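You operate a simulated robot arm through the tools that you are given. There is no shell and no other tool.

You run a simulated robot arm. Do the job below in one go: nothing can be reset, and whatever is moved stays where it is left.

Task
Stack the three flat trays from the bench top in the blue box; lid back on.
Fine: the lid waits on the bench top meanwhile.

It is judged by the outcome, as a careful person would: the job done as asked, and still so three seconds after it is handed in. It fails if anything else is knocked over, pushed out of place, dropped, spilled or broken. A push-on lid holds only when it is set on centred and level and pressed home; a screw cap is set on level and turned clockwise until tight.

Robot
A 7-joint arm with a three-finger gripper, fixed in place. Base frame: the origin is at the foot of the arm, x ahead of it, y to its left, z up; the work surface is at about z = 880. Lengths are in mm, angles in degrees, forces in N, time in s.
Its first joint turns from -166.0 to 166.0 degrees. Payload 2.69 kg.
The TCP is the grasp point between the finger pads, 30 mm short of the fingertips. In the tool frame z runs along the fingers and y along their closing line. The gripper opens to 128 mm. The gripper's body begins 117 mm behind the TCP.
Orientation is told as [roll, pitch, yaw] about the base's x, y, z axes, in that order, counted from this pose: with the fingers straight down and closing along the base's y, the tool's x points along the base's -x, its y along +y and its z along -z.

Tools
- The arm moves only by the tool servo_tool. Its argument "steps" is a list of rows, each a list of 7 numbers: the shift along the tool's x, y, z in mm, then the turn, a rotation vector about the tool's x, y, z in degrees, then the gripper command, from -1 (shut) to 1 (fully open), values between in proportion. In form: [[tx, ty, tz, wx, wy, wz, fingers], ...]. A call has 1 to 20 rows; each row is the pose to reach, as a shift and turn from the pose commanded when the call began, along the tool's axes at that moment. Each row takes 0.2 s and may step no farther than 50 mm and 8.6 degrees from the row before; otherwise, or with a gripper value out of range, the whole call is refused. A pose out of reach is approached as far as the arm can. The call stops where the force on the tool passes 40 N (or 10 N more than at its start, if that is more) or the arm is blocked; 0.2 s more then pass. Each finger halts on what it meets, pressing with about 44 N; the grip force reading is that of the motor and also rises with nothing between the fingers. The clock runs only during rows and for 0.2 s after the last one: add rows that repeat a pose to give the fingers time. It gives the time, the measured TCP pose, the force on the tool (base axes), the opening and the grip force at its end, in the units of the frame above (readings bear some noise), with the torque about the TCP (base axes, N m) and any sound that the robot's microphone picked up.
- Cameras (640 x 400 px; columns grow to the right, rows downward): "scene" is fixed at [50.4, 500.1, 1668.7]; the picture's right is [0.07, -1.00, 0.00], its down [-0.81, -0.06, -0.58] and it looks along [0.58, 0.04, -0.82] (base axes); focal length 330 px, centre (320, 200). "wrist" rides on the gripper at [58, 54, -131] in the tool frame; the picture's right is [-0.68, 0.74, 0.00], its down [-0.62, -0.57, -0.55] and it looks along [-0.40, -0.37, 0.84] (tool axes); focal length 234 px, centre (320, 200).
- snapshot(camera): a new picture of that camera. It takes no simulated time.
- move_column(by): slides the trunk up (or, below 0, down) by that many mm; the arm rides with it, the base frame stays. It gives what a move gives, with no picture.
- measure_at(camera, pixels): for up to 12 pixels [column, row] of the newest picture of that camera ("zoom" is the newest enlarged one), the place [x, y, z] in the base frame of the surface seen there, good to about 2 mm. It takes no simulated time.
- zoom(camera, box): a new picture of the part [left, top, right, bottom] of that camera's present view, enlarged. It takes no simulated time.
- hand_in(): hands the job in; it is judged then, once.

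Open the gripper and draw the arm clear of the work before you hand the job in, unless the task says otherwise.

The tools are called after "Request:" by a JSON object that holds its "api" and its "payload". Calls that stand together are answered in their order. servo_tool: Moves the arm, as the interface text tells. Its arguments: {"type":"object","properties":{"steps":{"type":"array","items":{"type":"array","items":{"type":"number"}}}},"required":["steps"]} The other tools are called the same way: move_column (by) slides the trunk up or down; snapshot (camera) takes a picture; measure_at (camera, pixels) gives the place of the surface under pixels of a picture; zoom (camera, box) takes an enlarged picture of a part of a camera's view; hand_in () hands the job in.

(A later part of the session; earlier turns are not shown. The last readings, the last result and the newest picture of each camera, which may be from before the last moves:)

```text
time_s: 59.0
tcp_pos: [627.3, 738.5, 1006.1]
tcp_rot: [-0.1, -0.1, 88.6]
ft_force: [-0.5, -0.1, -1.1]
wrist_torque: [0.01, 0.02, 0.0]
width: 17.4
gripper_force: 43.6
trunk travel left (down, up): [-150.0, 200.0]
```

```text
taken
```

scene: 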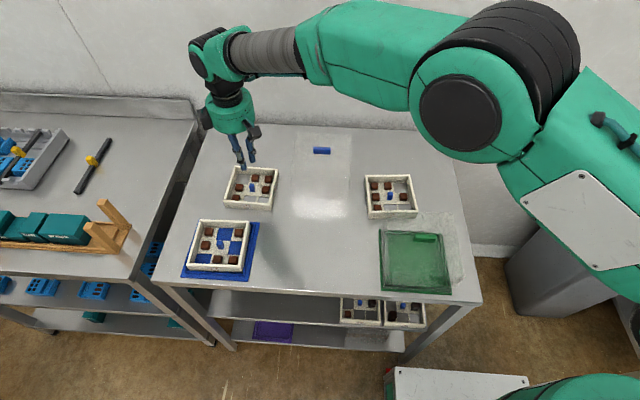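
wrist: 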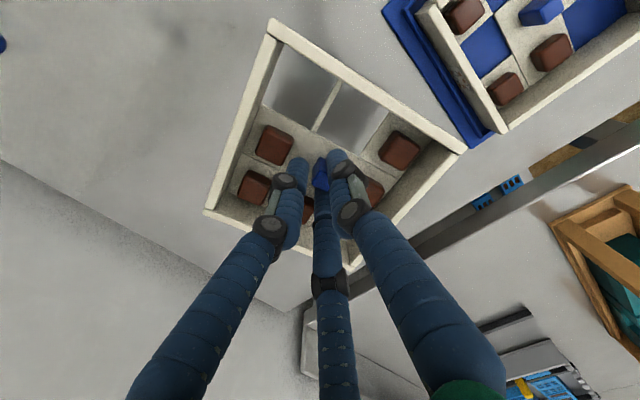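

Tray yaw is ≈+17° and creeping ~1.5°/s, so I'll carry it now and correct the yaw over the box: moving to above the base while turning −20°.

Request:
{"api": "servo_tool", "payload": {"steps": [[-2, 8, 0, 0, 0, 1, -1], [-6, 28, 0, 0, 0, 3, -1], [-11, 53, 0, 0, 0, 6, -1], [-16, 80, 0, 0, 0, 9, -1], [-22, 108, 0, 0, 0, 12, -1], [-28, 136, 0, 0, 0, 15, -1], [-34, 163, 0, 0, 0, 18, -1], [-38, 185, 0, 0, 0, 19.5, -1], [-40.8, 196, 0, 0, 0, 20, -1], [-40.8, 198.1, 0, 0, 0, 20, -1], [-40.8, 198.1, 0, 0, 0, 20, -1]]}}

Request:
{"api": "snapshot", "payload": {"camera": "wrist"}}

Request:
{"api": "zoom", "payload": {"camera": "scene", "box": [160, 150, 280, 290]}}

```text
time_s: 61.4
tcp_pos: [427.2, 783.5, 1005.0]
tcp_rot: [0.0, 0.0, 68.4]
ft_force: [-0.4, 0.4, -1.3]
wrist_torque: [-0.01, 0.0, 0.02]
width: 17.4
gripper_force: 42.8
trunk travel left (down, up): [-150.0, 200.0]
```

```text
taken
```

wrist: 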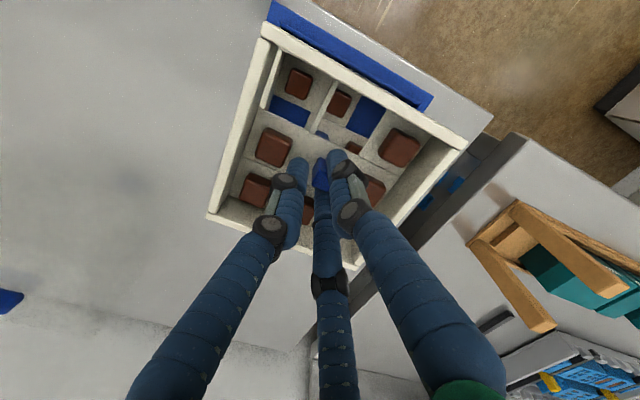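

```text
2.86 times, centred on (220, 220) of scene
```

zoom: 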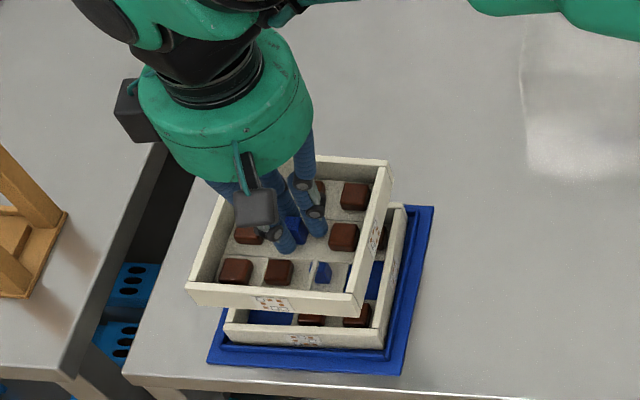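

Over the box, nearly square to the base. Measuring rim points of the held tray and of the lower tray.

Request:
{"api": "measure_at", "payload": {"camera": "wrist", "pixels": [[268, 32], [213, 216], [462, 142], [238, 128], [365, 86], [253, 78], [315, 58], [415, 114], [266, 70], [275, 50], [400, 104]]}}

Request:
{"api": "measure_at", "payload": {"camera": "zoom", "pixels": [[190, 283], [355, 295], [387, 163], [270, 288], [373, 230], [350, 161], [230, 325], [383, 333], [403, 208], [300, 330], [394, 270]]}}

```text
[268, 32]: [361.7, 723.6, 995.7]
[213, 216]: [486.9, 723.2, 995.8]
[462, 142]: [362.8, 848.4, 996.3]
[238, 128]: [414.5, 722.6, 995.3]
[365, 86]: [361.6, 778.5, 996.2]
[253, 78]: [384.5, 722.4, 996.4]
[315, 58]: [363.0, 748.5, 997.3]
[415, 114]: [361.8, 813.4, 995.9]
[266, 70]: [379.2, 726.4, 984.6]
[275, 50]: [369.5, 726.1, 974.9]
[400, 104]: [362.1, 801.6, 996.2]
```

```text
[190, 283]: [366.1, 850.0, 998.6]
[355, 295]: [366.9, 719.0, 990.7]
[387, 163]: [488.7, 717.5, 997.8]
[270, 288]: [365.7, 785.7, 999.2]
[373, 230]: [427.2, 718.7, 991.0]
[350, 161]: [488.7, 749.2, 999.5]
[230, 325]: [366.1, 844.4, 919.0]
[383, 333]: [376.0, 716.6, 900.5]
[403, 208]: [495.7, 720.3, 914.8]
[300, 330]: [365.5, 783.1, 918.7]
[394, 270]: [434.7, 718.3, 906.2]
```

Held tray: yaw ≈−0.4°, centre ≈(427.3, 784.8); lower tray centre ≈(430.3, 785), yaw ≈+0.8°. I shift +3 mm in x, compensate the creep, and lower to ~3 mm above the lower rim.

Request:
{"api": "servo_tool", "payload": {"steps": [[-1.1, -2.8, 8, 0, 0, 0.5, -1], [-1.1, -2.8, 24, 0, 0, 1, -1], [-1.1, -2.8, 36, 0, 0, 1, -1], [-1.1, -2.8, 43, 0, 0, 1, -1], [-1.1, -2.8, 46, 0, 0, 1, -1]]}}

Request:
{"api": "snapshot", "payload": {"camera": "wrist"}}

Request:
{"api": "zoom", "payload": {"camera": "scene", "box": [170, 190, 270, 290]}}

```text
time_s: 62.6
tcp_pos: [432.2, 783.6, 959.0]
tcp_rot: [0.0, 0.0, 67.4]
ft_force: [0.3, 0.4, -1.3]
wrist_torque: [-0.01, -0.03, 0.02]
width: 17.1
gripper_force: 42.6
trunk travel left (down, up): [-150.0, 200.0]
```

```text
taken
```

wrist: 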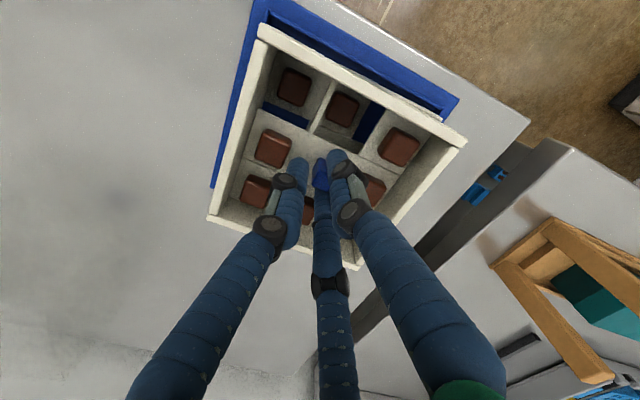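

```text
4.00 times, centred on (220, 240) of scene
```

zoom: 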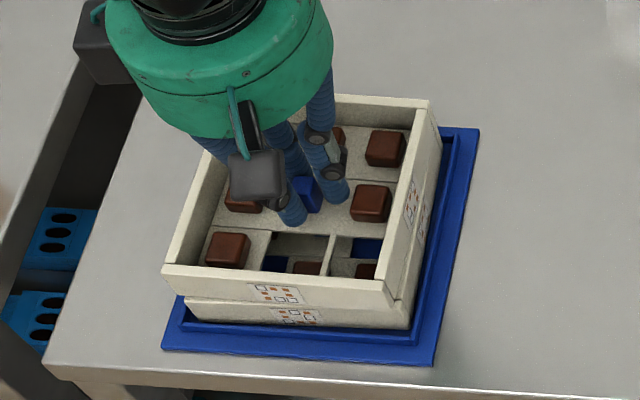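

Close above. Measuring front and right faces of upper and lower trays for alignment.

Request:
{"api": "measure_at", "payload": {"camera": "zoom", "pixels": [[230, 287], [350, 296], [230, 311], [350, 320], [412, 240], [405, 280], [422, 240], [415, 280], [172, 280], [192, 305], [430, 150], [436, 165]]}}

Request:
{"api": "measure_at", "payload": {"camera": "wrist", "pixels": [[264, 34], [213, 213], [461, 142], [236, 128], [365, 86], [222, 150], [205, 190], [330, 55], [420, 100], [300, 60]]}}

```text
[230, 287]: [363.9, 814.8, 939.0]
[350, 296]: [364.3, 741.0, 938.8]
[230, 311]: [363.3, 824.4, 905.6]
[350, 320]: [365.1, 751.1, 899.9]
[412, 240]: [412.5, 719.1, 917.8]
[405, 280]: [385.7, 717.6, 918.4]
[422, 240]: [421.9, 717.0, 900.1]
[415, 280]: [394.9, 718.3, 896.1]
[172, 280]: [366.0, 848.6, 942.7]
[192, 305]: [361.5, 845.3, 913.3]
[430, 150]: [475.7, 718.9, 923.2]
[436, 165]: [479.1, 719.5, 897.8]
```

```text
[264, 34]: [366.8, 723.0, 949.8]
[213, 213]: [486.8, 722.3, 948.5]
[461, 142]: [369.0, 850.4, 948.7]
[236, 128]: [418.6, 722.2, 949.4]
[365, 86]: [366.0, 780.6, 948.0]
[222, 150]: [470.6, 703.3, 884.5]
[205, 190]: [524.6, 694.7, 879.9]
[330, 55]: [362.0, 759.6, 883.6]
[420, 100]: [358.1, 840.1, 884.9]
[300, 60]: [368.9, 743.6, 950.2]
```

Faces agree within ~1 mm (front 364/364, right 718.5/718.5). Creeping down to contact.

Request:
{"api": "servo_tool", "payload": {"steps": [[0, 0, 1.5, 0, 0, 0.5, -1], [0, 0, 3, 0, 0, 0.8, -1], [0, 0, 3.8, 0, 0, 1, -1]]}}

```text
time_s: 63.4
tcp_pos: [431.3, 785.2, 957.1]
tcp_rot: [0.0, -0.2, 66.4]
ft_force: [-0.7, -3.3, 12.1]
wrist_torque: [-0.42, -0.09, -0.11]
width: 17.2
gripper_force: 43.0
trunk travel left (down, up): [-150.0, 200.0]
```

Contact 12 N: seated on the lower rim. Easing 1 mm, opening, and rising.

Request:
{"api": "servo_tool", "payload": {"steps": [[0, 0, -0.8, 0, 0, 0, -1], [0, 0, -0.8, 0, 0, 0, -0.7], [0, 0, -0.8, 0, 0, 0, -0.62], [0, 0, -0.8, 0, 0, 0, -0.62], [0, 0, -6, 0, 0, 0, -0.62], [0, 0, -20, 0, 0, 0, -0.62], [0, 0, -45, 0, 0, 0, -0.62], [0, 0, -75, 0, 0, 0, -0.62], [0, 0, -85, 0, 0, 0, -0.62], [0, 0, -85, 0, 0, 0, -0.62]]}}

Request:
{"api": "snapshot", "payload": {"camera": "wrist"}}

Request:
{"api": "zoom", "payload": {"camera": "scene", "box": [170, 190, 270, 290]}}

Request:
{"api": "measure_at", "payload": {"camera": "zoom", "pixels": [[235, 293], [350, 300], [235, 315], [350, 322], [415, 240], [407, 280], [424, 240], [416, 280], [435, 150], [438, 165], [200, 297], [205, 310]]}}

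```text
time_s: 65.6
tcp_pos: [432.0, 785.9, 1040.2]
tcp_rot: [0.0, 0.0, 66.3]
ft_force: [-0.1, -0.2, 0.2]
wrist_torque: [0.0, -0.02, 0.0]
width: 24.2
gripper_force: 0.1
trunk travel left (down, up): [-150.0, 200.0]
```

```text
taken
```

wrist: 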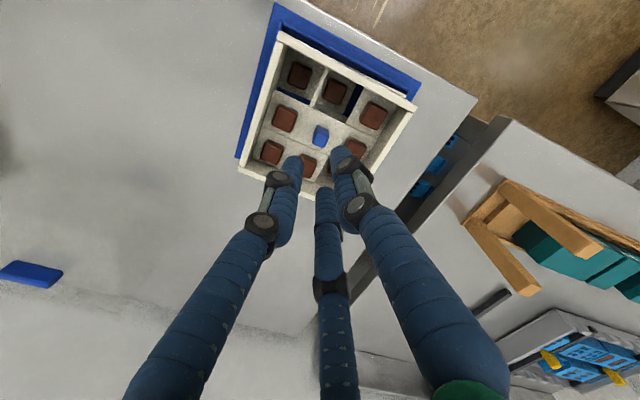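

```text
4.00 times, centred on (220, 240) of scene
```

zoom: 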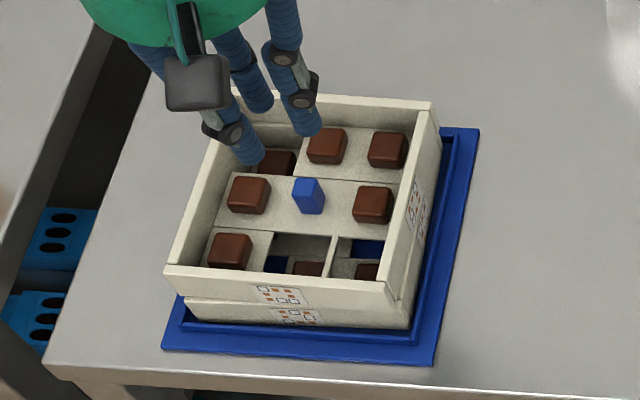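

```text
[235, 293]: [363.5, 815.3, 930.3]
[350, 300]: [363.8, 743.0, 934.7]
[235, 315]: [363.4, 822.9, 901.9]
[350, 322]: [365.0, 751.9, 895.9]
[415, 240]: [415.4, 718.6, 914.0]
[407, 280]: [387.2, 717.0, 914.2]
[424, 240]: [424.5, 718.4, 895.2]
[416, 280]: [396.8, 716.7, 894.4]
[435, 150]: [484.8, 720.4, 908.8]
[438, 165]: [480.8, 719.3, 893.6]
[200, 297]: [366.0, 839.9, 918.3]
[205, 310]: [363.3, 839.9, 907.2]
```

Looks well stacked; I'll zoom in on the front-left corner to be sure and measure the upper rim.

Request:
{"api": "zoom", "payload": {"camera": "scene", "box": [195, 230, 295, 290]}}

Request:
{"api": "measure_at", "payload": {"camera": "wrist", "pixels": [[282, 38], [241, 168], [411, 104], [260, 105], [350, 71], [320, 135], [321, 130], [322, 140], [405, 112], [300, 48], [250, 140]]}}

Request:
{"api": "zoom", "payload": {"camera": "scene", "box": [195, 240, 245, 290]}}

```text
6.40 times, centred on (245, 260) of scene
```

zoom: 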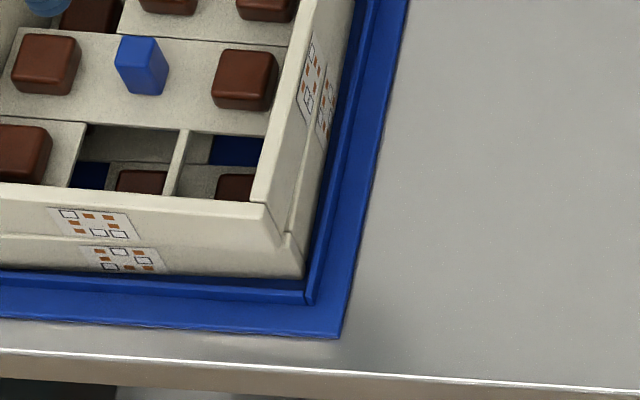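

```text
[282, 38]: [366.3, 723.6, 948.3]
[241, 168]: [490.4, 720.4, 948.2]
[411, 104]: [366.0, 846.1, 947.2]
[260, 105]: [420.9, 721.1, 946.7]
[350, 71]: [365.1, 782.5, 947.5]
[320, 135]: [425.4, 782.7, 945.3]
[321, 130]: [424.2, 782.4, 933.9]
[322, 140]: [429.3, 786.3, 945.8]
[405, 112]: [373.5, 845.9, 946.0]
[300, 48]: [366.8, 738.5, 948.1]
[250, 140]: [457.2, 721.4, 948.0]
```

```text
8.00 times, centred on (220, 265) of scene
```

zoom: 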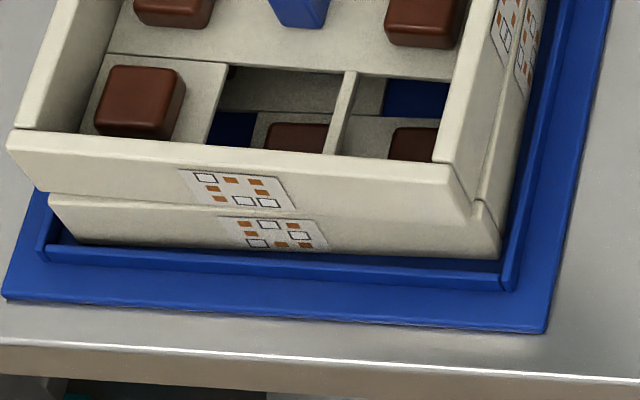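

Stack of two is level (upper rim z≈948, offset only ~2–3 mm). Now to tray C: moving above (622, 336.5) with yaw ≈94.6° so the thumb faces its empty front-middle cell.

Request:
{"api": "servo_tool", "payload": {"steps": [[15, -16, 0, 0, 0, -2, -0.65], [45, -47, 0, 0, 0, -5, -0.65], [75, -79, 0, 0, 0, -8, -0.65], [105, -111, 0, 0, 0, -11, -0.65], [136, -143, 0, 0, 0, -14, -0.65], [167, -176, 0, 0, 0, -17, -0.65], [198, -209, 0, 0, 0, -20, -0.65], [229, -242, 0, 0, 0, -23, -0.65], [260, -275, 0, 0, 0, -26, -0.65], [290, -307, 0, 0, 0, -28.2, -0.65], [318, -336, 0, 0, 0, -28.2, -0.65], [333, -351, 5, 0, 0, -28.2, -0.65], [335.3, -353.6, 10, 0, 0, -28.2, -0.65], [335.3, -353.6, 10, 0, 0, -28.2, -0.65]]}}

Request:
{"api": "snapshot", "payload": {"camera": "wrist"}}

Request:
{"api": "snapshot", "payload": {"camera": "scene"}}

Request:
{"api": "zoom", "payload": {"camera": "wrist", "box": [230, 20, 410, 200]}}

```text
time_s: 68.6
tcp_pos: [623.5, 336.2, 1028.1]
tcp_rot: [-0.1, -0.1, 94.8]
ft_force: [-0.1, 0.5, -0.3]
wrist_torque: [0.0, 0.0, -0.03]
width: 22.3
gripper_force: 0.1
trunk travel left (down, up): [-150.0, 200.0]
```

```text
taken
```

wrist: 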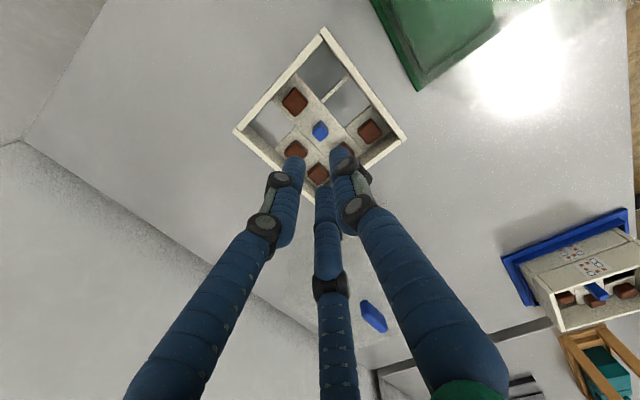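

```text
taken
```

scene: 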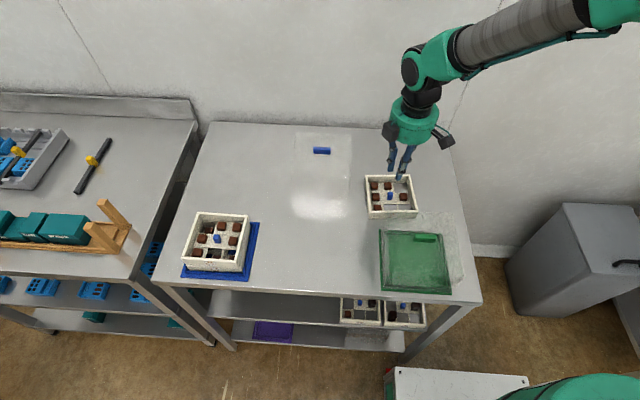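

```text
2.22 times, centred on (320, 110) of wrist
```

zoom: 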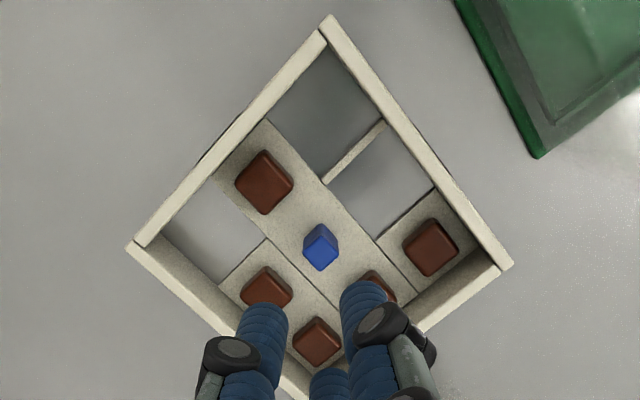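

Tray C directly below. Measuring its knob top.

Request:
{"api": "zoom", "payload": {"camera": "wrist", "box": [290, 100, 350, 160]}}

Request:
{"api": "measure_at", "payload": {"camera": "zoom", "pixels": [[320, 230], [320, 250], [320, 210], [300, 230], [340, 230], [280, 225], [365, 225], [320, 190], [320, 270]]}}

Request:
{"api": "measure_at", "payload": {"camera": "wrist", "pixels": [[324, 32], [239, 132], [401, 137], [282, 80], [360, 82]]}}

```text
6.67 times, centred on (320, 130) of wrist
```

zoom: 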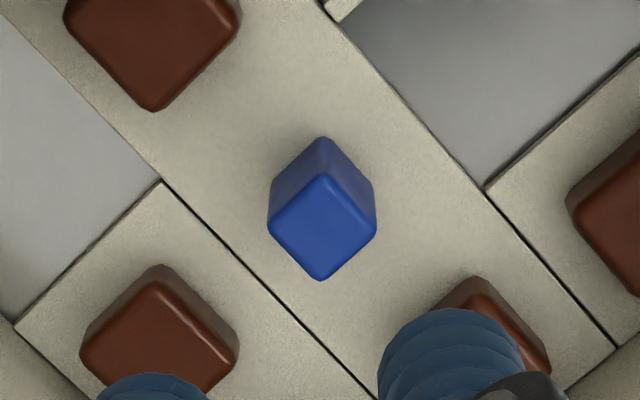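

```text
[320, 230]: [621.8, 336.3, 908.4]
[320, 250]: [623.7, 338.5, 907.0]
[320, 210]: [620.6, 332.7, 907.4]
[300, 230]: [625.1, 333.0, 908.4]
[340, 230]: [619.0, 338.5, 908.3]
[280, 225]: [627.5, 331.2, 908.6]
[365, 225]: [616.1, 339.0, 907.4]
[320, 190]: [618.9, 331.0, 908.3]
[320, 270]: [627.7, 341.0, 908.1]
```

```text
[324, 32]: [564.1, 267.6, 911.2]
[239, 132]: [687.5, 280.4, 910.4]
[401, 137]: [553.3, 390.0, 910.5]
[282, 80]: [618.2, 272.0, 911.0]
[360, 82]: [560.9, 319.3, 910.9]
```

Knob centre ≈(621.8, 336.2) under the TCP. Descending in stages, with force check at the block height.

Request:
{"api": "servo_tool", "payload": {"steps": [[0, 0, 20, 0, 0, -0.5, -0.65], [0, 0, 45, 0, 0, -0.5, -0.65], [0, 0, 70, 0, 0, -0.5, -0.65], [0, 0, 85, 0, 0, -0.5, -0.65], [0, 0, 95, 0, 0, -0.5, -0.65], [0, 0, 100, 0, 0, -0.5, -0.65], [0, 0, 103, 0, 0, -0.5, -0.65], [0, 0, 103, 0, 0, -0.5, -0.65]]}}

Request:
{"api": "zoom", "payload": {"camera": "wrist", "box": [240, 60, 420, 240]}}

```text
time_s: 70.4
tcp_pos: [622.2, 332.8, 926.8]
tcp_rot: [0.1, 0.1, 95.2]
ft_force: [0.0, 0.8, 0.2]
wrist_torque: [-0.01, -0.03, -0.02]
width: 25.0
gripper_force: 0.4
trunk travel left (down, up): [-150.0, 200.0]
```

```text
2.22 times, centred on (330, 150) of wrist
```

zoom: 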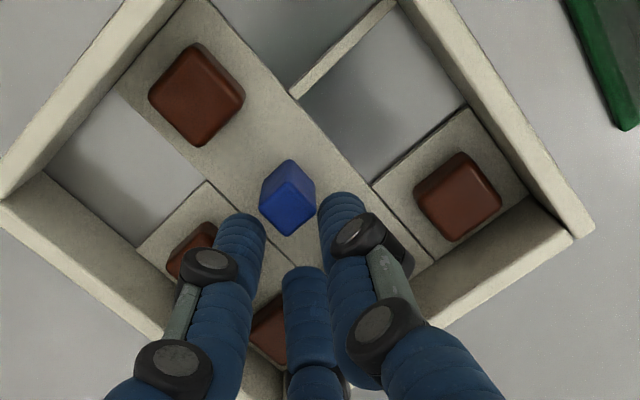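

Width reads 25.0 instead of 22.4 and the knob appears off-centre at zoom (288,197) — a finger is touching something. I stop and look before going on.

Request:
{"api": "snapshot", "payload": {"camera": "scene"}}

Request:
{"api": "zoom", "payload": {"camera": "scene", "box": [350, 150, 440, 230]}}

Request:
{"api": "measure_at", "payload": {"camera": "zoom", "pixels": [[150, 120], [480, 115], [530, 360], [180, 365], [320, 250]]}}

Request:
{"api": "zoom", "payload": {"camera": "wrist", "box": [240, 60, 420, 240]}}

Request:
{"api": "measure_at", "payload": {"camera": "zoom", "pixels": [[288, 205], [288, 185], [245, 225], [340, 205], [305, 280], [290, 225], [195, 95], [455, 195], [570, 230], [10, 190], [200, 240]]}}

```text
taken
```

scene: 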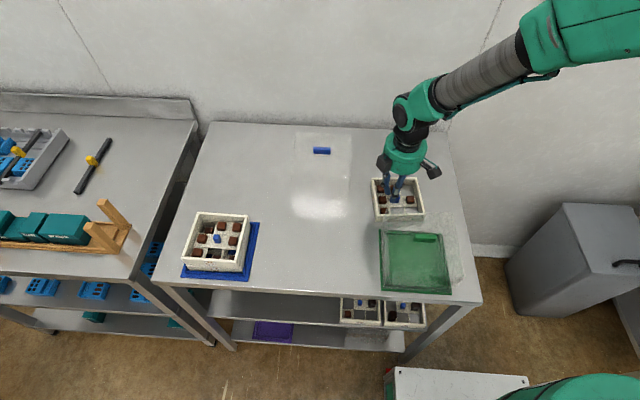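

```text
5.00 times, centred on (395, 190) of scene
```

zoom: 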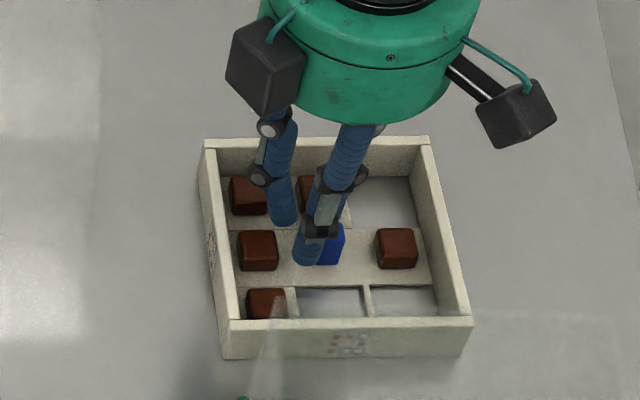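

```text
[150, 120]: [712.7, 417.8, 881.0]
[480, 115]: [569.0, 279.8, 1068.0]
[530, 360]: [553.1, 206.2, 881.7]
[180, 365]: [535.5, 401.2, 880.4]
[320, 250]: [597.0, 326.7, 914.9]
```

```text
2.22 times, centred on (330, 150) of wrist
```

zoom: 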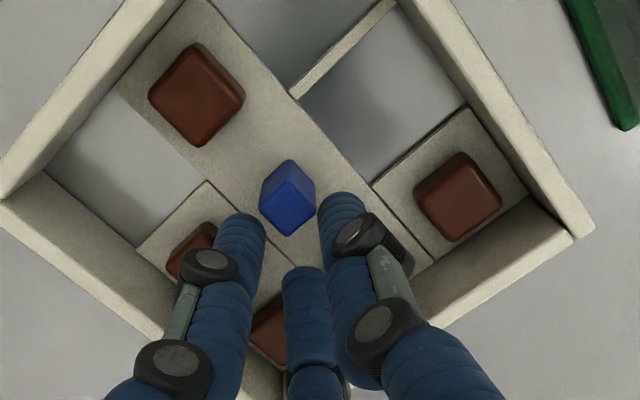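

```text
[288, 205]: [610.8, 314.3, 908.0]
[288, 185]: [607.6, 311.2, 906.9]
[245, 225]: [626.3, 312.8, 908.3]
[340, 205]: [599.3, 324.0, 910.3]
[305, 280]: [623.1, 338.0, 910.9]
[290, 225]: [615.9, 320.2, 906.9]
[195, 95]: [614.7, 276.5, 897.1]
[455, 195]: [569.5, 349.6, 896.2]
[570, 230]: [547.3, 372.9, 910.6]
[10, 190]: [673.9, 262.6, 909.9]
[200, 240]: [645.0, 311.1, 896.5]
```

The tray got nudged: its knob is now ≈(613.5, 317.5), outside the finger triangle, tray shifted ≈(−8, −18) mm but flat on the bench. I rise straight up and re-measure.

Request:
{"api": "servo_tool", "payload": {"steps": [[0, 0, -3, 0, 0, 0, -0.65], [0, 0, -10, 0, 0, 0, -0.65], [0, 0, -30, 0, 0, 0, -0.65], [0, 0, -60, 0, 0, 0, -0.65], [0, 0, -80, 0, 0, 0, -0.65], [0, 0, -83, 0, 0, 0, -0.65], [0, 0, -83, 0, 0, 0, -0.65]]}}

Request:
{"api": "snapshot", "payload": {"camera": "wrist"}}

Request:
{"api": "zoom", "payload": {"camera": "scene", "box": [350, 140, 450, 230]}}

Request:
{"api": "measure_at", "payload": {"camera": "wrist", "pixels": [[320, 130], [315, 115], [318, 110], [300, 20]]}}

```text
time_s: 72.0
tcp_pos: [620.4, 336.3, 1012.6]
tcp_rot: [-0.1, 0.0, 95.2]
ft_force: [-0.7, 0.3, -1.1]
wrist_torque: [0.01, 0.04, 0.02]
width: 22.4
gripper_force: 0.1
trunk travel left (down, up): [-150.0, 200.0]
```

```text
taken
```

wrist: 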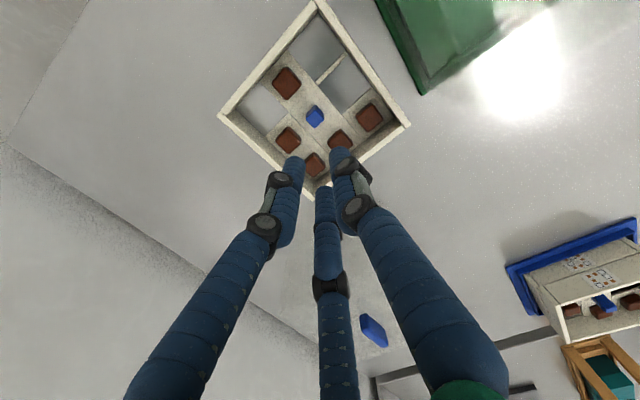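

```text
4.44 times, centred on (400, 185) of scene
```

zoom: 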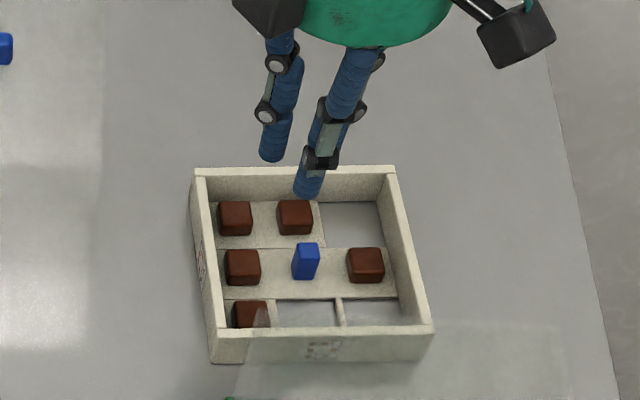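

```text
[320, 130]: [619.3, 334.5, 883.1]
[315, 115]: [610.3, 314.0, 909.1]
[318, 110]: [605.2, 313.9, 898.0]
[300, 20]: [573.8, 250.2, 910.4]
```

Tray C is flat and intact at its new spot. Measuring its knob and rim accurately now.

Request:
{"api": "zoom", "payload": {"camera": "wrist", "box": [285, 85, 345, 145]}}

Request:
{"api": "measure_at", "payload": {"camera": "zoom", "pixels": [[320, 230], [320, 250], [320, 210], [300, 230], [340, 230], [320, 190], [320, 270], [330, 240]]}}

Request:
{"api": "measure_at", "payload": {"camera": "wrist", "pixels": [[319, 5], [222, 116], [406, 124], [270, 60], [362, 66], [286, 82], [369, 116], [288, 138], [340, 137]]}}

```text
6.67 times, centred on (315, 115) of wrist
```

zoom: 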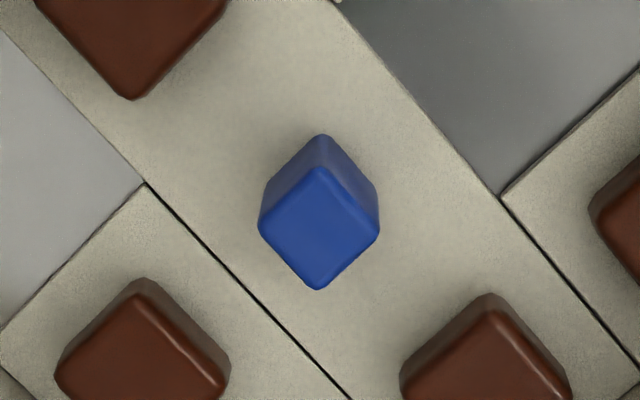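

```text
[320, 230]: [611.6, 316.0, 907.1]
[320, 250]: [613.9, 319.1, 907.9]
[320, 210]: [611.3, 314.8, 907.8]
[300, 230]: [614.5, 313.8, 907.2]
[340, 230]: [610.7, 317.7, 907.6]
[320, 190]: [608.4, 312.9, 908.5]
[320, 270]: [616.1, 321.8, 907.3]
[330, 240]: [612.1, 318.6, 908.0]
```

```text
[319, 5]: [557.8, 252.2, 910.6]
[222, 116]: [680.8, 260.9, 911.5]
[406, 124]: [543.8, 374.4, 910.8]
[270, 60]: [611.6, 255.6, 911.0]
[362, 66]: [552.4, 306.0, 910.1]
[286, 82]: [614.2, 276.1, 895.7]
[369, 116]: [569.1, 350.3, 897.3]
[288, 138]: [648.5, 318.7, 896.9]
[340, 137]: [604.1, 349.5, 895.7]
```

Knob centre ≈(612.2, 316.3), yaw ≈5.2°. Moving over it, opening to 26 mm, and stopping with tips just above the knob to verify centring.

Request:
{"api": "servo_tool", "payload": {"steps": [[10, 6, 0, 0, 0, 0, -0.6], [19, 11.1, 0, 0, 0, 0, -0.6], [19, 11.1, 20, 0, 0, 0, -0.6], [19, 11.1, 40, 0, 0, 0, -0.6], [19, 11.1, 55, 0, 0, 0, -0.6], [19, 11.1, 63, 0, 0, 0, -0.6], [19, 11.1, 63, 0, 0, 0, -0.6], [19, 11.1, 63, 0, 0, 0, -0.6]]}}

Request:
{"api": "zoom", "payload": {"camera": "wrist", "box": [240, 60, 420, 240]}}

Request:
{"api": "measure_at", "payload": {"camera": "zoom", "pixels": [[298, 235], [298, 225], [298, 245], [310, 235], [285, 235], [245, 225], [335, 205], [308, 285], [215, 130], [450, 220], [240, 235]]}}

Request:
{"api": "zoom", "payload": {"camera": "scene", "box": [350, 150, 440, 230]}}

```text
time_s: 73.8
tcp_pos: [612.7, 315.9, 949.1]
tcp_rot: [0.0, 0.0, 95.2]
ft_force: [0.1, -0.5, -0.3]
wrist_torque: [0.0, 0.01, -0.01]
width: 25.8
gripper_force: 0.0
trunk travel left (down, up): [-150.0, 200.0]
```

```text
2.22 times, centred on (330, 150) of wrist
```

zoom: 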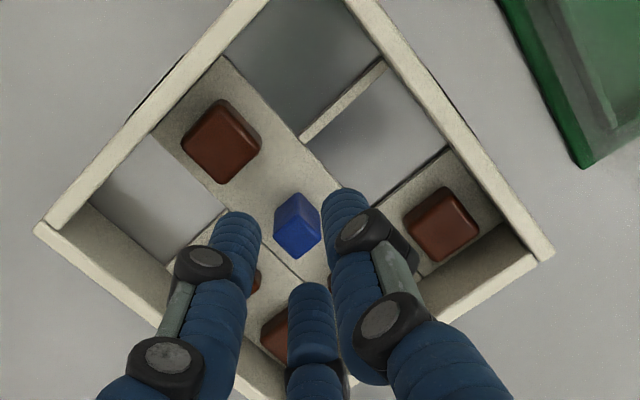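

```text
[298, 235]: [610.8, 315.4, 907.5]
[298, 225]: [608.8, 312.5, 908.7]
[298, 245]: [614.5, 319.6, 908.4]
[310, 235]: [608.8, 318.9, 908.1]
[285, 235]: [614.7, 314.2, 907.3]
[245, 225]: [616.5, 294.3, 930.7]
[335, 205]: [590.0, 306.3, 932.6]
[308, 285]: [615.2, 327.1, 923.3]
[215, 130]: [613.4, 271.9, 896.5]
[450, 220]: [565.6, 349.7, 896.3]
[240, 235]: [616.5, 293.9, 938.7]
```

```text
5.00 times, centred on (395, 190) of scene
```

zoom: 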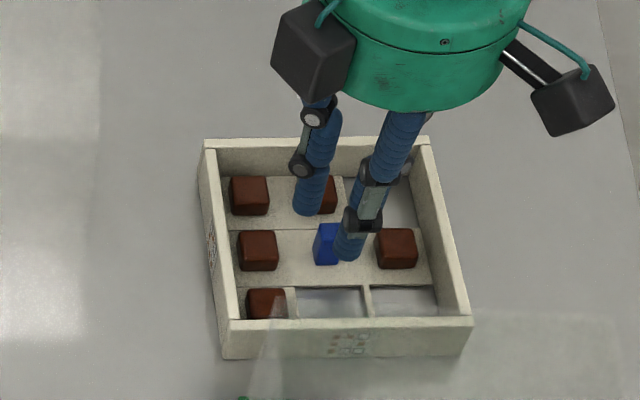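

Well centred (knob ≈(611.5, 316), same picture position as with tray A). Descending in small steps, watching width and force.

Request:
{"api": "servo_tool", "payload": {"steps": [[0, 0, 3, 0, 0, 0, -0.6], [0, 0, 6, 0, 0, 0, -0.6], [0, 0, 9, 0, 0, 0, -0.6], [0, 0, 9, 0, 0, 0, -0.6]]}}

Request:
{"api": "servo_tool", "payload": {"steps": [[0, 0, 2, 0, 0, 0, -0.6], [0, 0, 4, 0, 0, 0, -0.6], [0, 0, 6, 0, 0, 0, -0.6], [0, 0, 6, 0, 0, 0, -0.6]]}}

Request:
{"api": "zoom", "payload": {"camera": "wrist", "box": [240, 60, 420, 240]}}

```text
time_s: 74.8
tcp_pos: [613.4, 316.8, 939.9]
tcp_rot: [0.0, 0.0, 95.1]
ft_force: [-0.3, 0.7, 0.3]
wrist_torque: [-0.01, -0.05, -0.01]
width: 25.6
gripper_force: 0.1
trunk travel left (down, up): [-150.0, 200.0]
```

```text
time_s: 75.8
tcp_pos: [612.4, 315.5, 935.0]
tcp_rot: [0.0, 0.0, 95.2]
ft_force: [0.0, -0.3, 0.4]
wrist_torque: [-0.01, 0.0, -0.01]
width: 25.7
gripper_force: 0.0
trunk travel left (down, up): [-150.0, 200.0]
```

```text
2.22 times, centred on (330, 150) of wrist
```

zoom: 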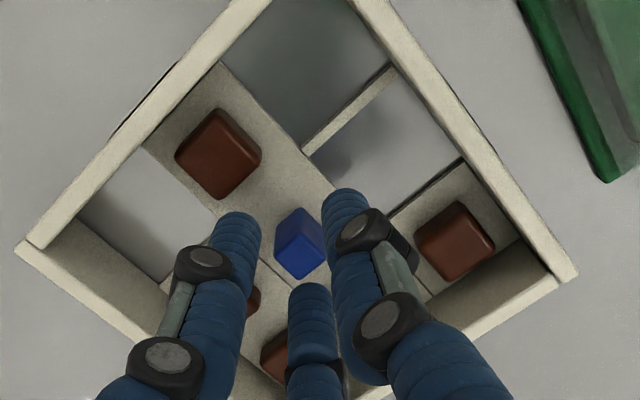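

Knob is inside the fingers, no contact (width 25.7). Continuing to z≈920.

Request:
{"api": "servo_tool", "payload": {"steps": [[0, 0, 2, 0, 0, 0, -0.6], [0, 0, 4, 0, 0, 0, -0.6], [0, 0, 6, 0, 0, 0, -0.6], [0, 0, 6, 0, 0, 0, -0.6]]}}

Request:
{"api": "servo_tool", "payload": {"steps": [[0, 0, 2, 0, 0, 0, -0.6], [0, 0, 4, 0, 0, 0, -0.6], [0, 0, 6, 0, 0, 0, -0.6], [0, 0, 6, 0, 0, 0, -0.6]]}}

Request:
{"api": "zoom", "payload": {"camera": "wrist", "box": [240, 60, 420, 240]}}

```text
time_s: 76.8
tcp_pos: [613.1, 315.0, 927.4]
tcp_rot: [0.0, -0.1, 95.1]
ft_force: [0.4, -0.2, -0.3]
wrist_torque: [-0.01, -0.01, 0.02]
width: 25.6
gripper_force: 0.0
trunk travel left (down, up): [-150.0, 200.0]
```

```text
time_s: 77.8
tcp_pos: [612.4, 316.5, 920.7]
tcp_rot: [0.0, -0.1, 95.1]
ft_force: [0.5, 0.4, -0.1]
wrist_torque: [-0.04, -0.01, 0.0]
width: 25.4
gripper_force: 0.1
trunk travel left (down, up): [-150.0, 200.0]
```

```text
2.22 times, centred on (330, 150) of wrist
```

zoom: 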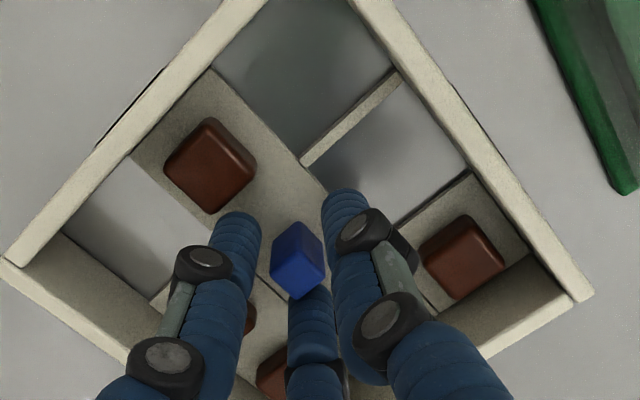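

At depth, no contact. Closing gently and lifting 10 mm.

Request:
{"api": "servo_tool", "payload": {"steps": [[0, 0, 0, 0, 0, 0, -0.68], [0, 0, 0, 0, 0, 0, -0.74], [0, 0, 0, 0, 0, 0, -0.8], [0, 0, 0, 0, 0, 0, -1], [0, 0, 0, 0, 0, 0, -1], [0, 0, -1, 0, 0, 0, -1], [0, 0, -4, 0, 0, 0, -1], [0, 0, -10, 0, 0, 0, -1]]}}

Request:
{"api": "zoom", "payload": {"camera": "wrist", "box": [240, 60, 420, 240]}}

Request:
{"api": "zoom", "payload": {"camera": "scene", "box": [350, 150, 440, 230]}}

```text
time_s: 79.6
tcp_pos: [612.8, 316.8, 932.4]
tcp_rot: [0.0, 0.0, 95.2]
ft_force: [0.1, -0.2, -1.2]
wrist_torque: [-0.02, -0.01, -0.01]
width: 14.9
gripper_force: 41.0
trunk travel left (down, up): [-150.0, 200.0]
```

```text
2.22 times, centred on (330, 150) of wrist
```

zoom: 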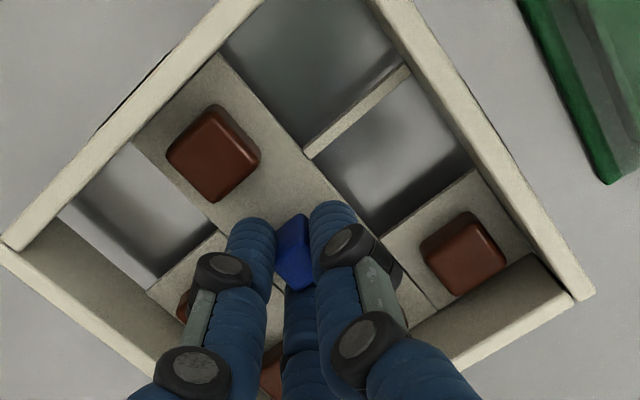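

```text
5.00 times, centred on (395, 190) of scene
```

zoom: 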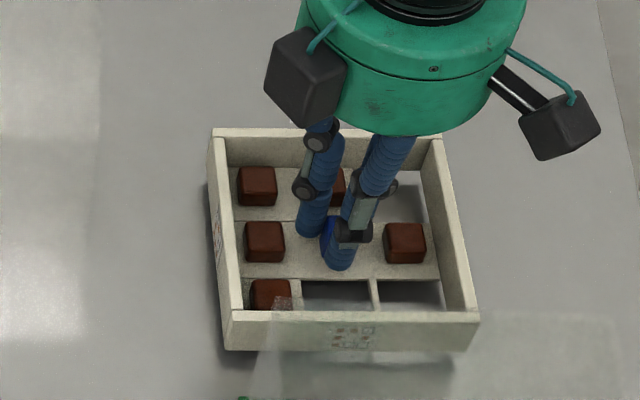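

Gripped square this time, level, width 14.9. Raising 150 mm to carry clear over both bells.

Request:
{"api": "servo_tool", "payload": {"steps": [[0, 0, -10, 0, 0, 0, -1], [0, 0, -28, 0, 0, 0, -1], [0, 0, -50, 0, 0, 0, -1], [0, 0, -75, 0, 0, 0, -1], [0, 0, -100, 0, 0, 0, -1], [0, 0, -125, 0, 0, 0, -1], [0, 0, -142, 0, 0, 0, -1], [0, 0, -150, 0, 0, 0, -1], [0, 0, -150, 0, 0, 0, -1]]}}

Request:
{"api": "snapshot", "payload": {"camera": "wrist"}}

Request:
{"api": "measure_at", "payload": {"camera": "wrist", "pixels": [[325, 20], [190, 180], [450, 187], [260, 98], [390, 102]]}}

```text
time_s: 81.6
tcp_pos: [611.9, 317.2, 1082.0]
tcp_rot: [0.1, 0.0, 95.2]
ft_force: [0.4, 0.0, -1.0]
wrist_torque: [-0.01, 0.02, 0.05]
width: 16.9
gripper_force: 42.4
trunk travel left (down, up): [-150.0, 200.0]
```

```text
taken
```

wrist: 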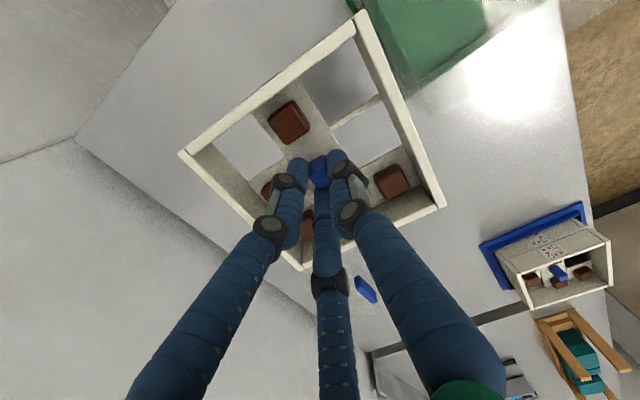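

```text
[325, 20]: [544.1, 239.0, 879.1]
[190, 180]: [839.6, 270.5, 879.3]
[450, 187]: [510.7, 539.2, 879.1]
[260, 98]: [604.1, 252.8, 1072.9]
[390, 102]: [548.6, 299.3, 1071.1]
```

It is twisting the other way now (corners at wrist (360,22), (184,156), (438,203)). Measuring its yaw.

Request:
{"api": "measure_at", "payload": {"camera": "wrist", "pixels": [[360, 22], [187, 155], [437, 201], [270, 91], [398, 110], [300, 67], [380, 70]]}}

```text
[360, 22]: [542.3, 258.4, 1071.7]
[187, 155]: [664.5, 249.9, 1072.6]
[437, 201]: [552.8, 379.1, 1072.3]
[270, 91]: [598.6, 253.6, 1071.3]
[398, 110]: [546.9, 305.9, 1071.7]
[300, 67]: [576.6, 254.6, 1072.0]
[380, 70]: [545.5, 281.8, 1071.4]
```

Tray yaw ≈−4.5° and creeping. Carrying it to above the stack now while turning +12° to compensate.

Request:
{"api": "servo_tool", "payload": {"steps": [[-10, 3, 0, 0, 0, -0.5, -1], [-35, 10, 0, 0, 0, -1.5, -1], [-70, 20, 0, 0, 0, -2.5, -1], [-108, 31, 0, 0, 0, -3.5, -1], [-147, 42, 0, 0, 0, -4.5, -1], [-187, 54, 0, 0, 0, -5.5, -1], [-227, 65, 0, 0, 0, -6.5, -1], [-267, 77, 0, 0, 0, -7.5, -1], [-307, 88, 0, 0, 0, -8.5, -1], [-347, 100, 0, 0, 0, -9.5, -1], [-385, 111, 0, 0, 0, -10.5, -1], [-420, 121, 0, 0, 0, -11.5, -1], [-452, 130, 0, 0, 0, -12, -1], [-474, 136, 0, 0, 0, -12, -1], [-482.6, 138.8, 0, 0, 0, -12, -1], [-482.6, 138.8, 0, 0, 0, -12, -1]]}}

Request:
{"api": "snapshot", "payload": {"camera": "wrist"}}

Request:
{"api": "zoom", "payload": {"camera": "scene", "box": [150, 130, 280, 290]}}

```text
time_s: 85.0
tcp_pos: [429.4, 783.5, 1081.1]
tcp_rot: [0.0, 0.0, 107.2]
ft_force: [0.6, -0.7, -2.0]
wrist_torque: [-0.05, 0.0, 0.04]
width: 16.9
gripper_force: 42.4
trunk travel left (down, up): [-150.0, 200.0]
```

```text
taken
```

wrist: 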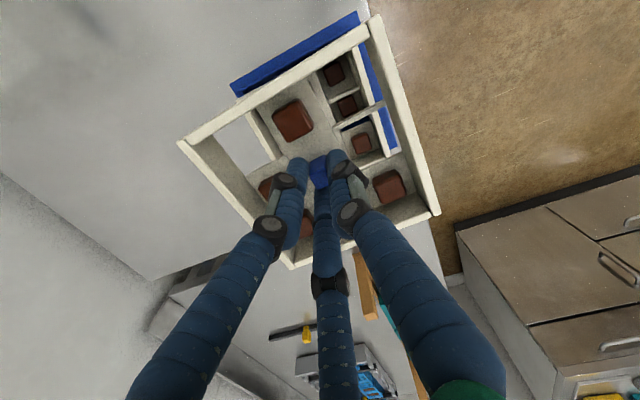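

```text
2.50 times, centred on (215, 210) of scene
```

zoom: 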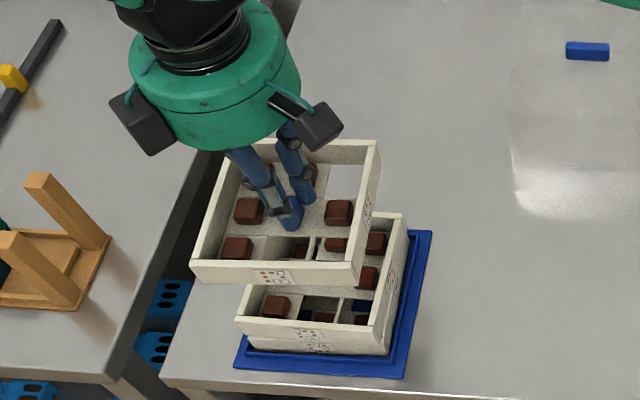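

Over the stack. Measuring the held tray's rim for yaw and centre.

Request:
{"api": "measure_at", "payload": {"camera": "wrist", "pixels": [[374, 22], [187, 140], [436, 206], [280, 81], [405, 115], [320, 55], [385, 57]]}}

Request:
{"api": "measure_at", "payload": {"camera": "zoom", "pixels": [[230, 272], [330, 279], [195, 265], [365, 230], [362, 265], [375, 150], [285, 322], [350, 340], [340, 326], [382, 300], [393, 270], [395, 325]]}}

```text
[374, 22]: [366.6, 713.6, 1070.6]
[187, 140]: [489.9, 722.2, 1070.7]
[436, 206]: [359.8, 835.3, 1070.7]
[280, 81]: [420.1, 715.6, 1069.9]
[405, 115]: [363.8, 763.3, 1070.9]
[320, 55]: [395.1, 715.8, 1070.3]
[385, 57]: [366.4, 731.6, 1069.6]
```

```text
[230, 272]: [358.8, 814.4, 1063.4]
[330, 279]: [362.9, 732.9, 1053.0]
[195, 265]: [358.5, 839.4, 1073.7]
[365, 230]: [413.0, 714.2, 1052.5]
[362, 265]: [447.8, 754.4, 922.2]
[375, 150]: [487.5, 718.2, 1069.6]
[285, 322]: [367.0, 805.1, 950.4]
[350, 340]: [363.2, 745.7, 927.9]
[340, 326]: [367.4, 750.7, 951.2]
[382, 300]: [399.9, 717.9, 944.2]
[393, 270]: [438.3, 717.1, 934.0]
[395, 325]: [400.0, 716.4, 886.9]
```

Held tray: yaw ≈+3.4° (creeping about −1°/s), centre needs (+3.2, +4.1) mm. Correct and lower to ~5 mm above the stack.

Request:
{"api": "servo_tool", "payload": {"steps": [[-3, -4.3, 15, 0, 0, 0, -1], [-3, -4.3, 38, 0, 0, 0, -1], [-3, -4.3, 60, 0, 0, 0, -1], [-3, -4.3, 76, 0, 0, 0, -1], [-3, -4.3, 85, 0, 0, 0, -1], [-3, -4.3, 88, 0, 0, 0, -1]]}}

Request:
{"api": "snapshot", "payload": {"camera": "wrist"}}

Request:
{"api": "zoom", "payload": {"camera": "scene", "box": [170, 180, 270, 290]}}

```text
time_s: 86.4
tcp_pos: [434.1, 789.2, 992.2]
tcp_rot: [0.0, 0.0, 107.0]
ft_force: [0.2, 0.3, -1.7]
wrist_torque: [0.01, 0.0, -0.01]
width: 17.4
gripper_force: 42.6
trunk travel left (down, up): [-150.0, 200.0]
```

```text
taken
```

wrist: 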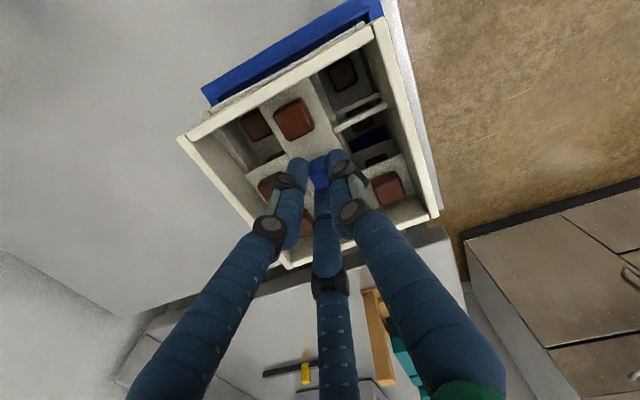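

```text
3.64 times, centred on (220, 235) of scene
```

zoom: 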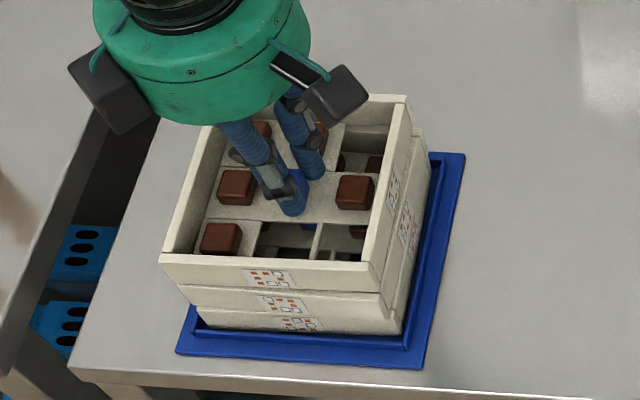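

Close above the stack; measuring front and right faces of the held and the second tray.

Request:
{"api": "measure_at", "payload": {"camera": "zoom", "pixels": [[215, 272], [345, 281], [215, 297], [345, 308], [385, 245], [400, 160], [397, 245], [415, 165], [376, 285], [390, 285], [178, 268], [195, 300]]}}

Request:
{"api": "measure_at", "payload": {"camera": "wrist", "pixels": [[374, 30], [186, 138], [435, 212], [280, 85], [405, 120], [395, 60], [350, 28], [240, 98]]}}

```text
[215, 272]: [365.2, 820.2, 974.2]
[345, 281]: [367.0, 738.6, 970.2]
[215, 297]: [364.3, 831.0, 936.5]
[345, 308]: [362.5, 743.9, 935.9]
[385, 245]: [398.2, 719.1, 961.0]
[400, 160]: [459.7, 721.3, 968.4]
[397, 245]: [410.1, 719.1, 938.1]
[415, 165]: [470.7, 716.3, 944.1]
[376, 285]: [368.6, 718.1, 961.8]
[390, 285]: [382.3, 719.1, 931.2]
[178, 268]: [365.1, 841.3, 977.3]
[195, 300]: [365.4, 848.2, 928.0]
```

```text
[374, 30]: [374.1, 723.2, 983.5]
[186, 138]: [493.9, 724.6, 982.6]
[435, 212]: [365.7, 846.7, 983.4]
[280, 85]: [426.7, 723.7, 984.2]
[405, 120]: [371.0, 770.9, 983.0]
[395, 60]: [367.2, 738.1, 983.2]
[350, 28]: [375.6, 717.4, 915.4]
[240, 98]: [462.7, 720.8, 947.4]
```

Held tray is ≈(+2.5, +2) mm off; yaw +1.5° and creeping to ~0. Correct and lower to contact.

Request:
{"api": "servo_tool", "payload": {"steps": [[1.2, 2.8, 0.5, 0, 0, 0, -1], [1.2, 2.8, 2, 0, 0, 0, -1], [1.2, 2.8, 3.5, 0, 0, 0, -1], [1.2, 2.8, 4.5, 0, 0, 0, -1]]}}

```text
time_s: 87.4
tcp_pos: [431.8, 786.7, 989.2]
tcp_rot: [-0.1, -0.1, 107.2]
ft_force: [2.2, 1.7, 7.3]
wrist_torque: [-0.42, 0.05, 0.14]
width: 16.8
gripper_force: 42.6
trunk travel left (down, up): [-150.0, 200.0]
```

Contact at 7 N: seated. Easing slightly, opening and rising.

Request:
{"api": "servo_tool", "payload": {"steps": [[0, 0, 0, 0, 0, 0, -0.8], [0, 0, -0.3, 0, 0, 0, -0.65], [0, 0, -0.5, 0, 0, 0, -0.6], [0, 0, -0.5, 0, 0, 0, -0.6], [0, 0, -6, 0, 0, 0, -0.6], [0, 0, -20, 0, 0, 0, -0.6], [0, 0, -45, 0, 0, 0, -0.6], [0, 0, -80, 0, 0, 0, -0.6], [0, 0, -100, 0, 0, 0, -0.6], [0, 0, -100, 0, 0, 0, -0.6]]}}

Request:
{"api": "snapshot", "payload": {"camera": "wrist"}}

Request:
{"api": "zoom", "payload": {"camera": "scene", "box": [170, 180, 270, 290]}}

Request:
{"api": "measure_at", "payload": {"camera": "zoom", "pixels": [[215, 274], [345, 283], [215, 297], [345, 308], [387, 245], [402, 160], [397, 245], [415, 165], [230, 320], [350, 325], [408, 250], [425, 175]]}}

```text
time_s: 89.6
tcp_pos: [431.1, 788.1, 1089.1]
tcp_rot: [0.0, 0.0, 107.2]
ft_force: [-0.2, -0.6, 0.9]
wrist_torque: [0.02, -0.04, 0.03]
width: 25.7
gripper_force: 0.1
trunk travel left (down, up): [-150.0, 200.0]
```

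```text
taken
```

wrist: 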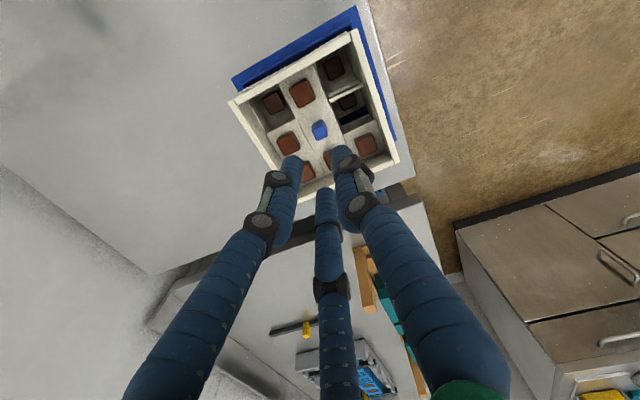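

```text
3.64 times, centred on (220, 235) of scene
```

zoom: 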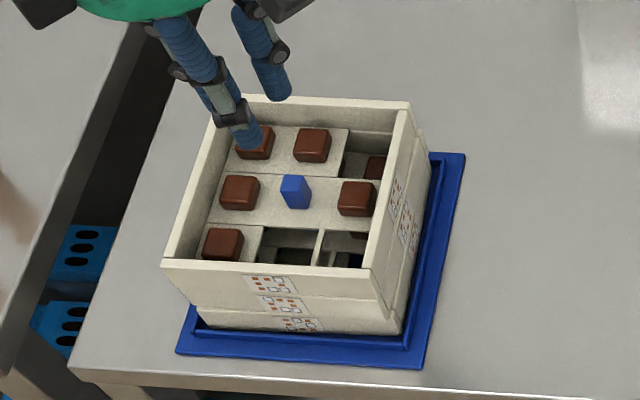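

```text
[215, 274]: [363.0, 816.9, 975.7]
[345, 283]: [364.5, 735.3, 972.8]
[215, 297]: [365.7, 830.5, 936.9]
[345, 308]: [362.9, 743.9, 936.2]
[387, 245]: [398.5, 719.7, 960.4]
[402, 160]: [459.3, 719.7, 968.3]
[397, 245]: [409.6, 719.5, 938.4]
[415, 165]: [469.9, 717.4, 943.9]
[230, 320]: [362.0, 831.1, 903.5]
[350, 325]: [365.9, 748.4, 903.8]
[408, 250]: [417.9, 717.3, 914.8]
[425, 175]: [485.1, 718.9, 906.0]
```

All three trays are stacked, faces aligned within ~2 mm. Now the bell: measuring the handle where it stands and the stack's top rim.

Request:
{"api": "zoom", "payload": {"camera": "scene", "box": [270, 110, 370, 220]}}

Request:
{"api": "measure_at", "payload": {"camera": "scene", "pixels": [[240, 199], [221, 250], [195, 210]]}}

Request:
{"api": "zoom", "payload": {"camera": "scene", "box": [300, 135, 345, 165]}}

Request:
{"api": "measure_at", "payload": {"camera": "wrist", "pixels": [[353, 35], [235, 102], [394, 160], [295, 68], [372, 95]]}}

```text
3.64 times, centred on (320, 165) of scene
```

zoom: 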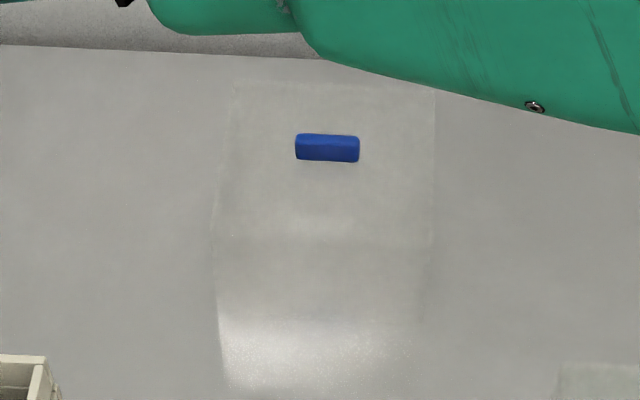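

```text
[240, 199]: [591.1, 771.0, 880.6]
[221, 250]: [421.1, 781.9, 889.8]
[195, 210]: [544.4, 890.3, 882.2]
```

```text
13.33 times, centred on (322, 150) of scene
```

zoom: 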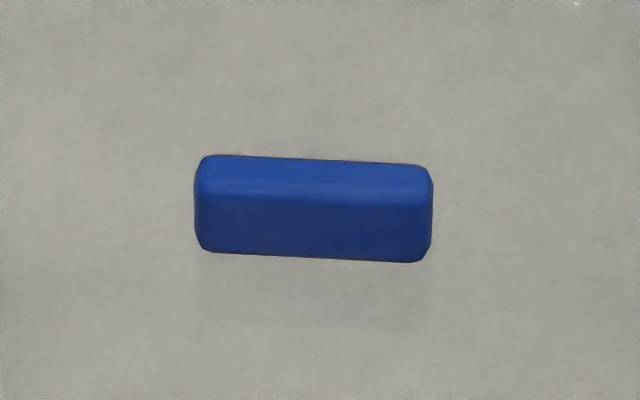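

```text
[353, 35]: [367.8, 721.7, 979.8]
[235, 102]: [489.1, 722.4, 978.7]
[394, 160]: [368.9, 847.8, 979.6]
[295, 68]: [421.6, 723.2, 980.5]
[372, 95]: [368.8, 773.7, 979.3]
```

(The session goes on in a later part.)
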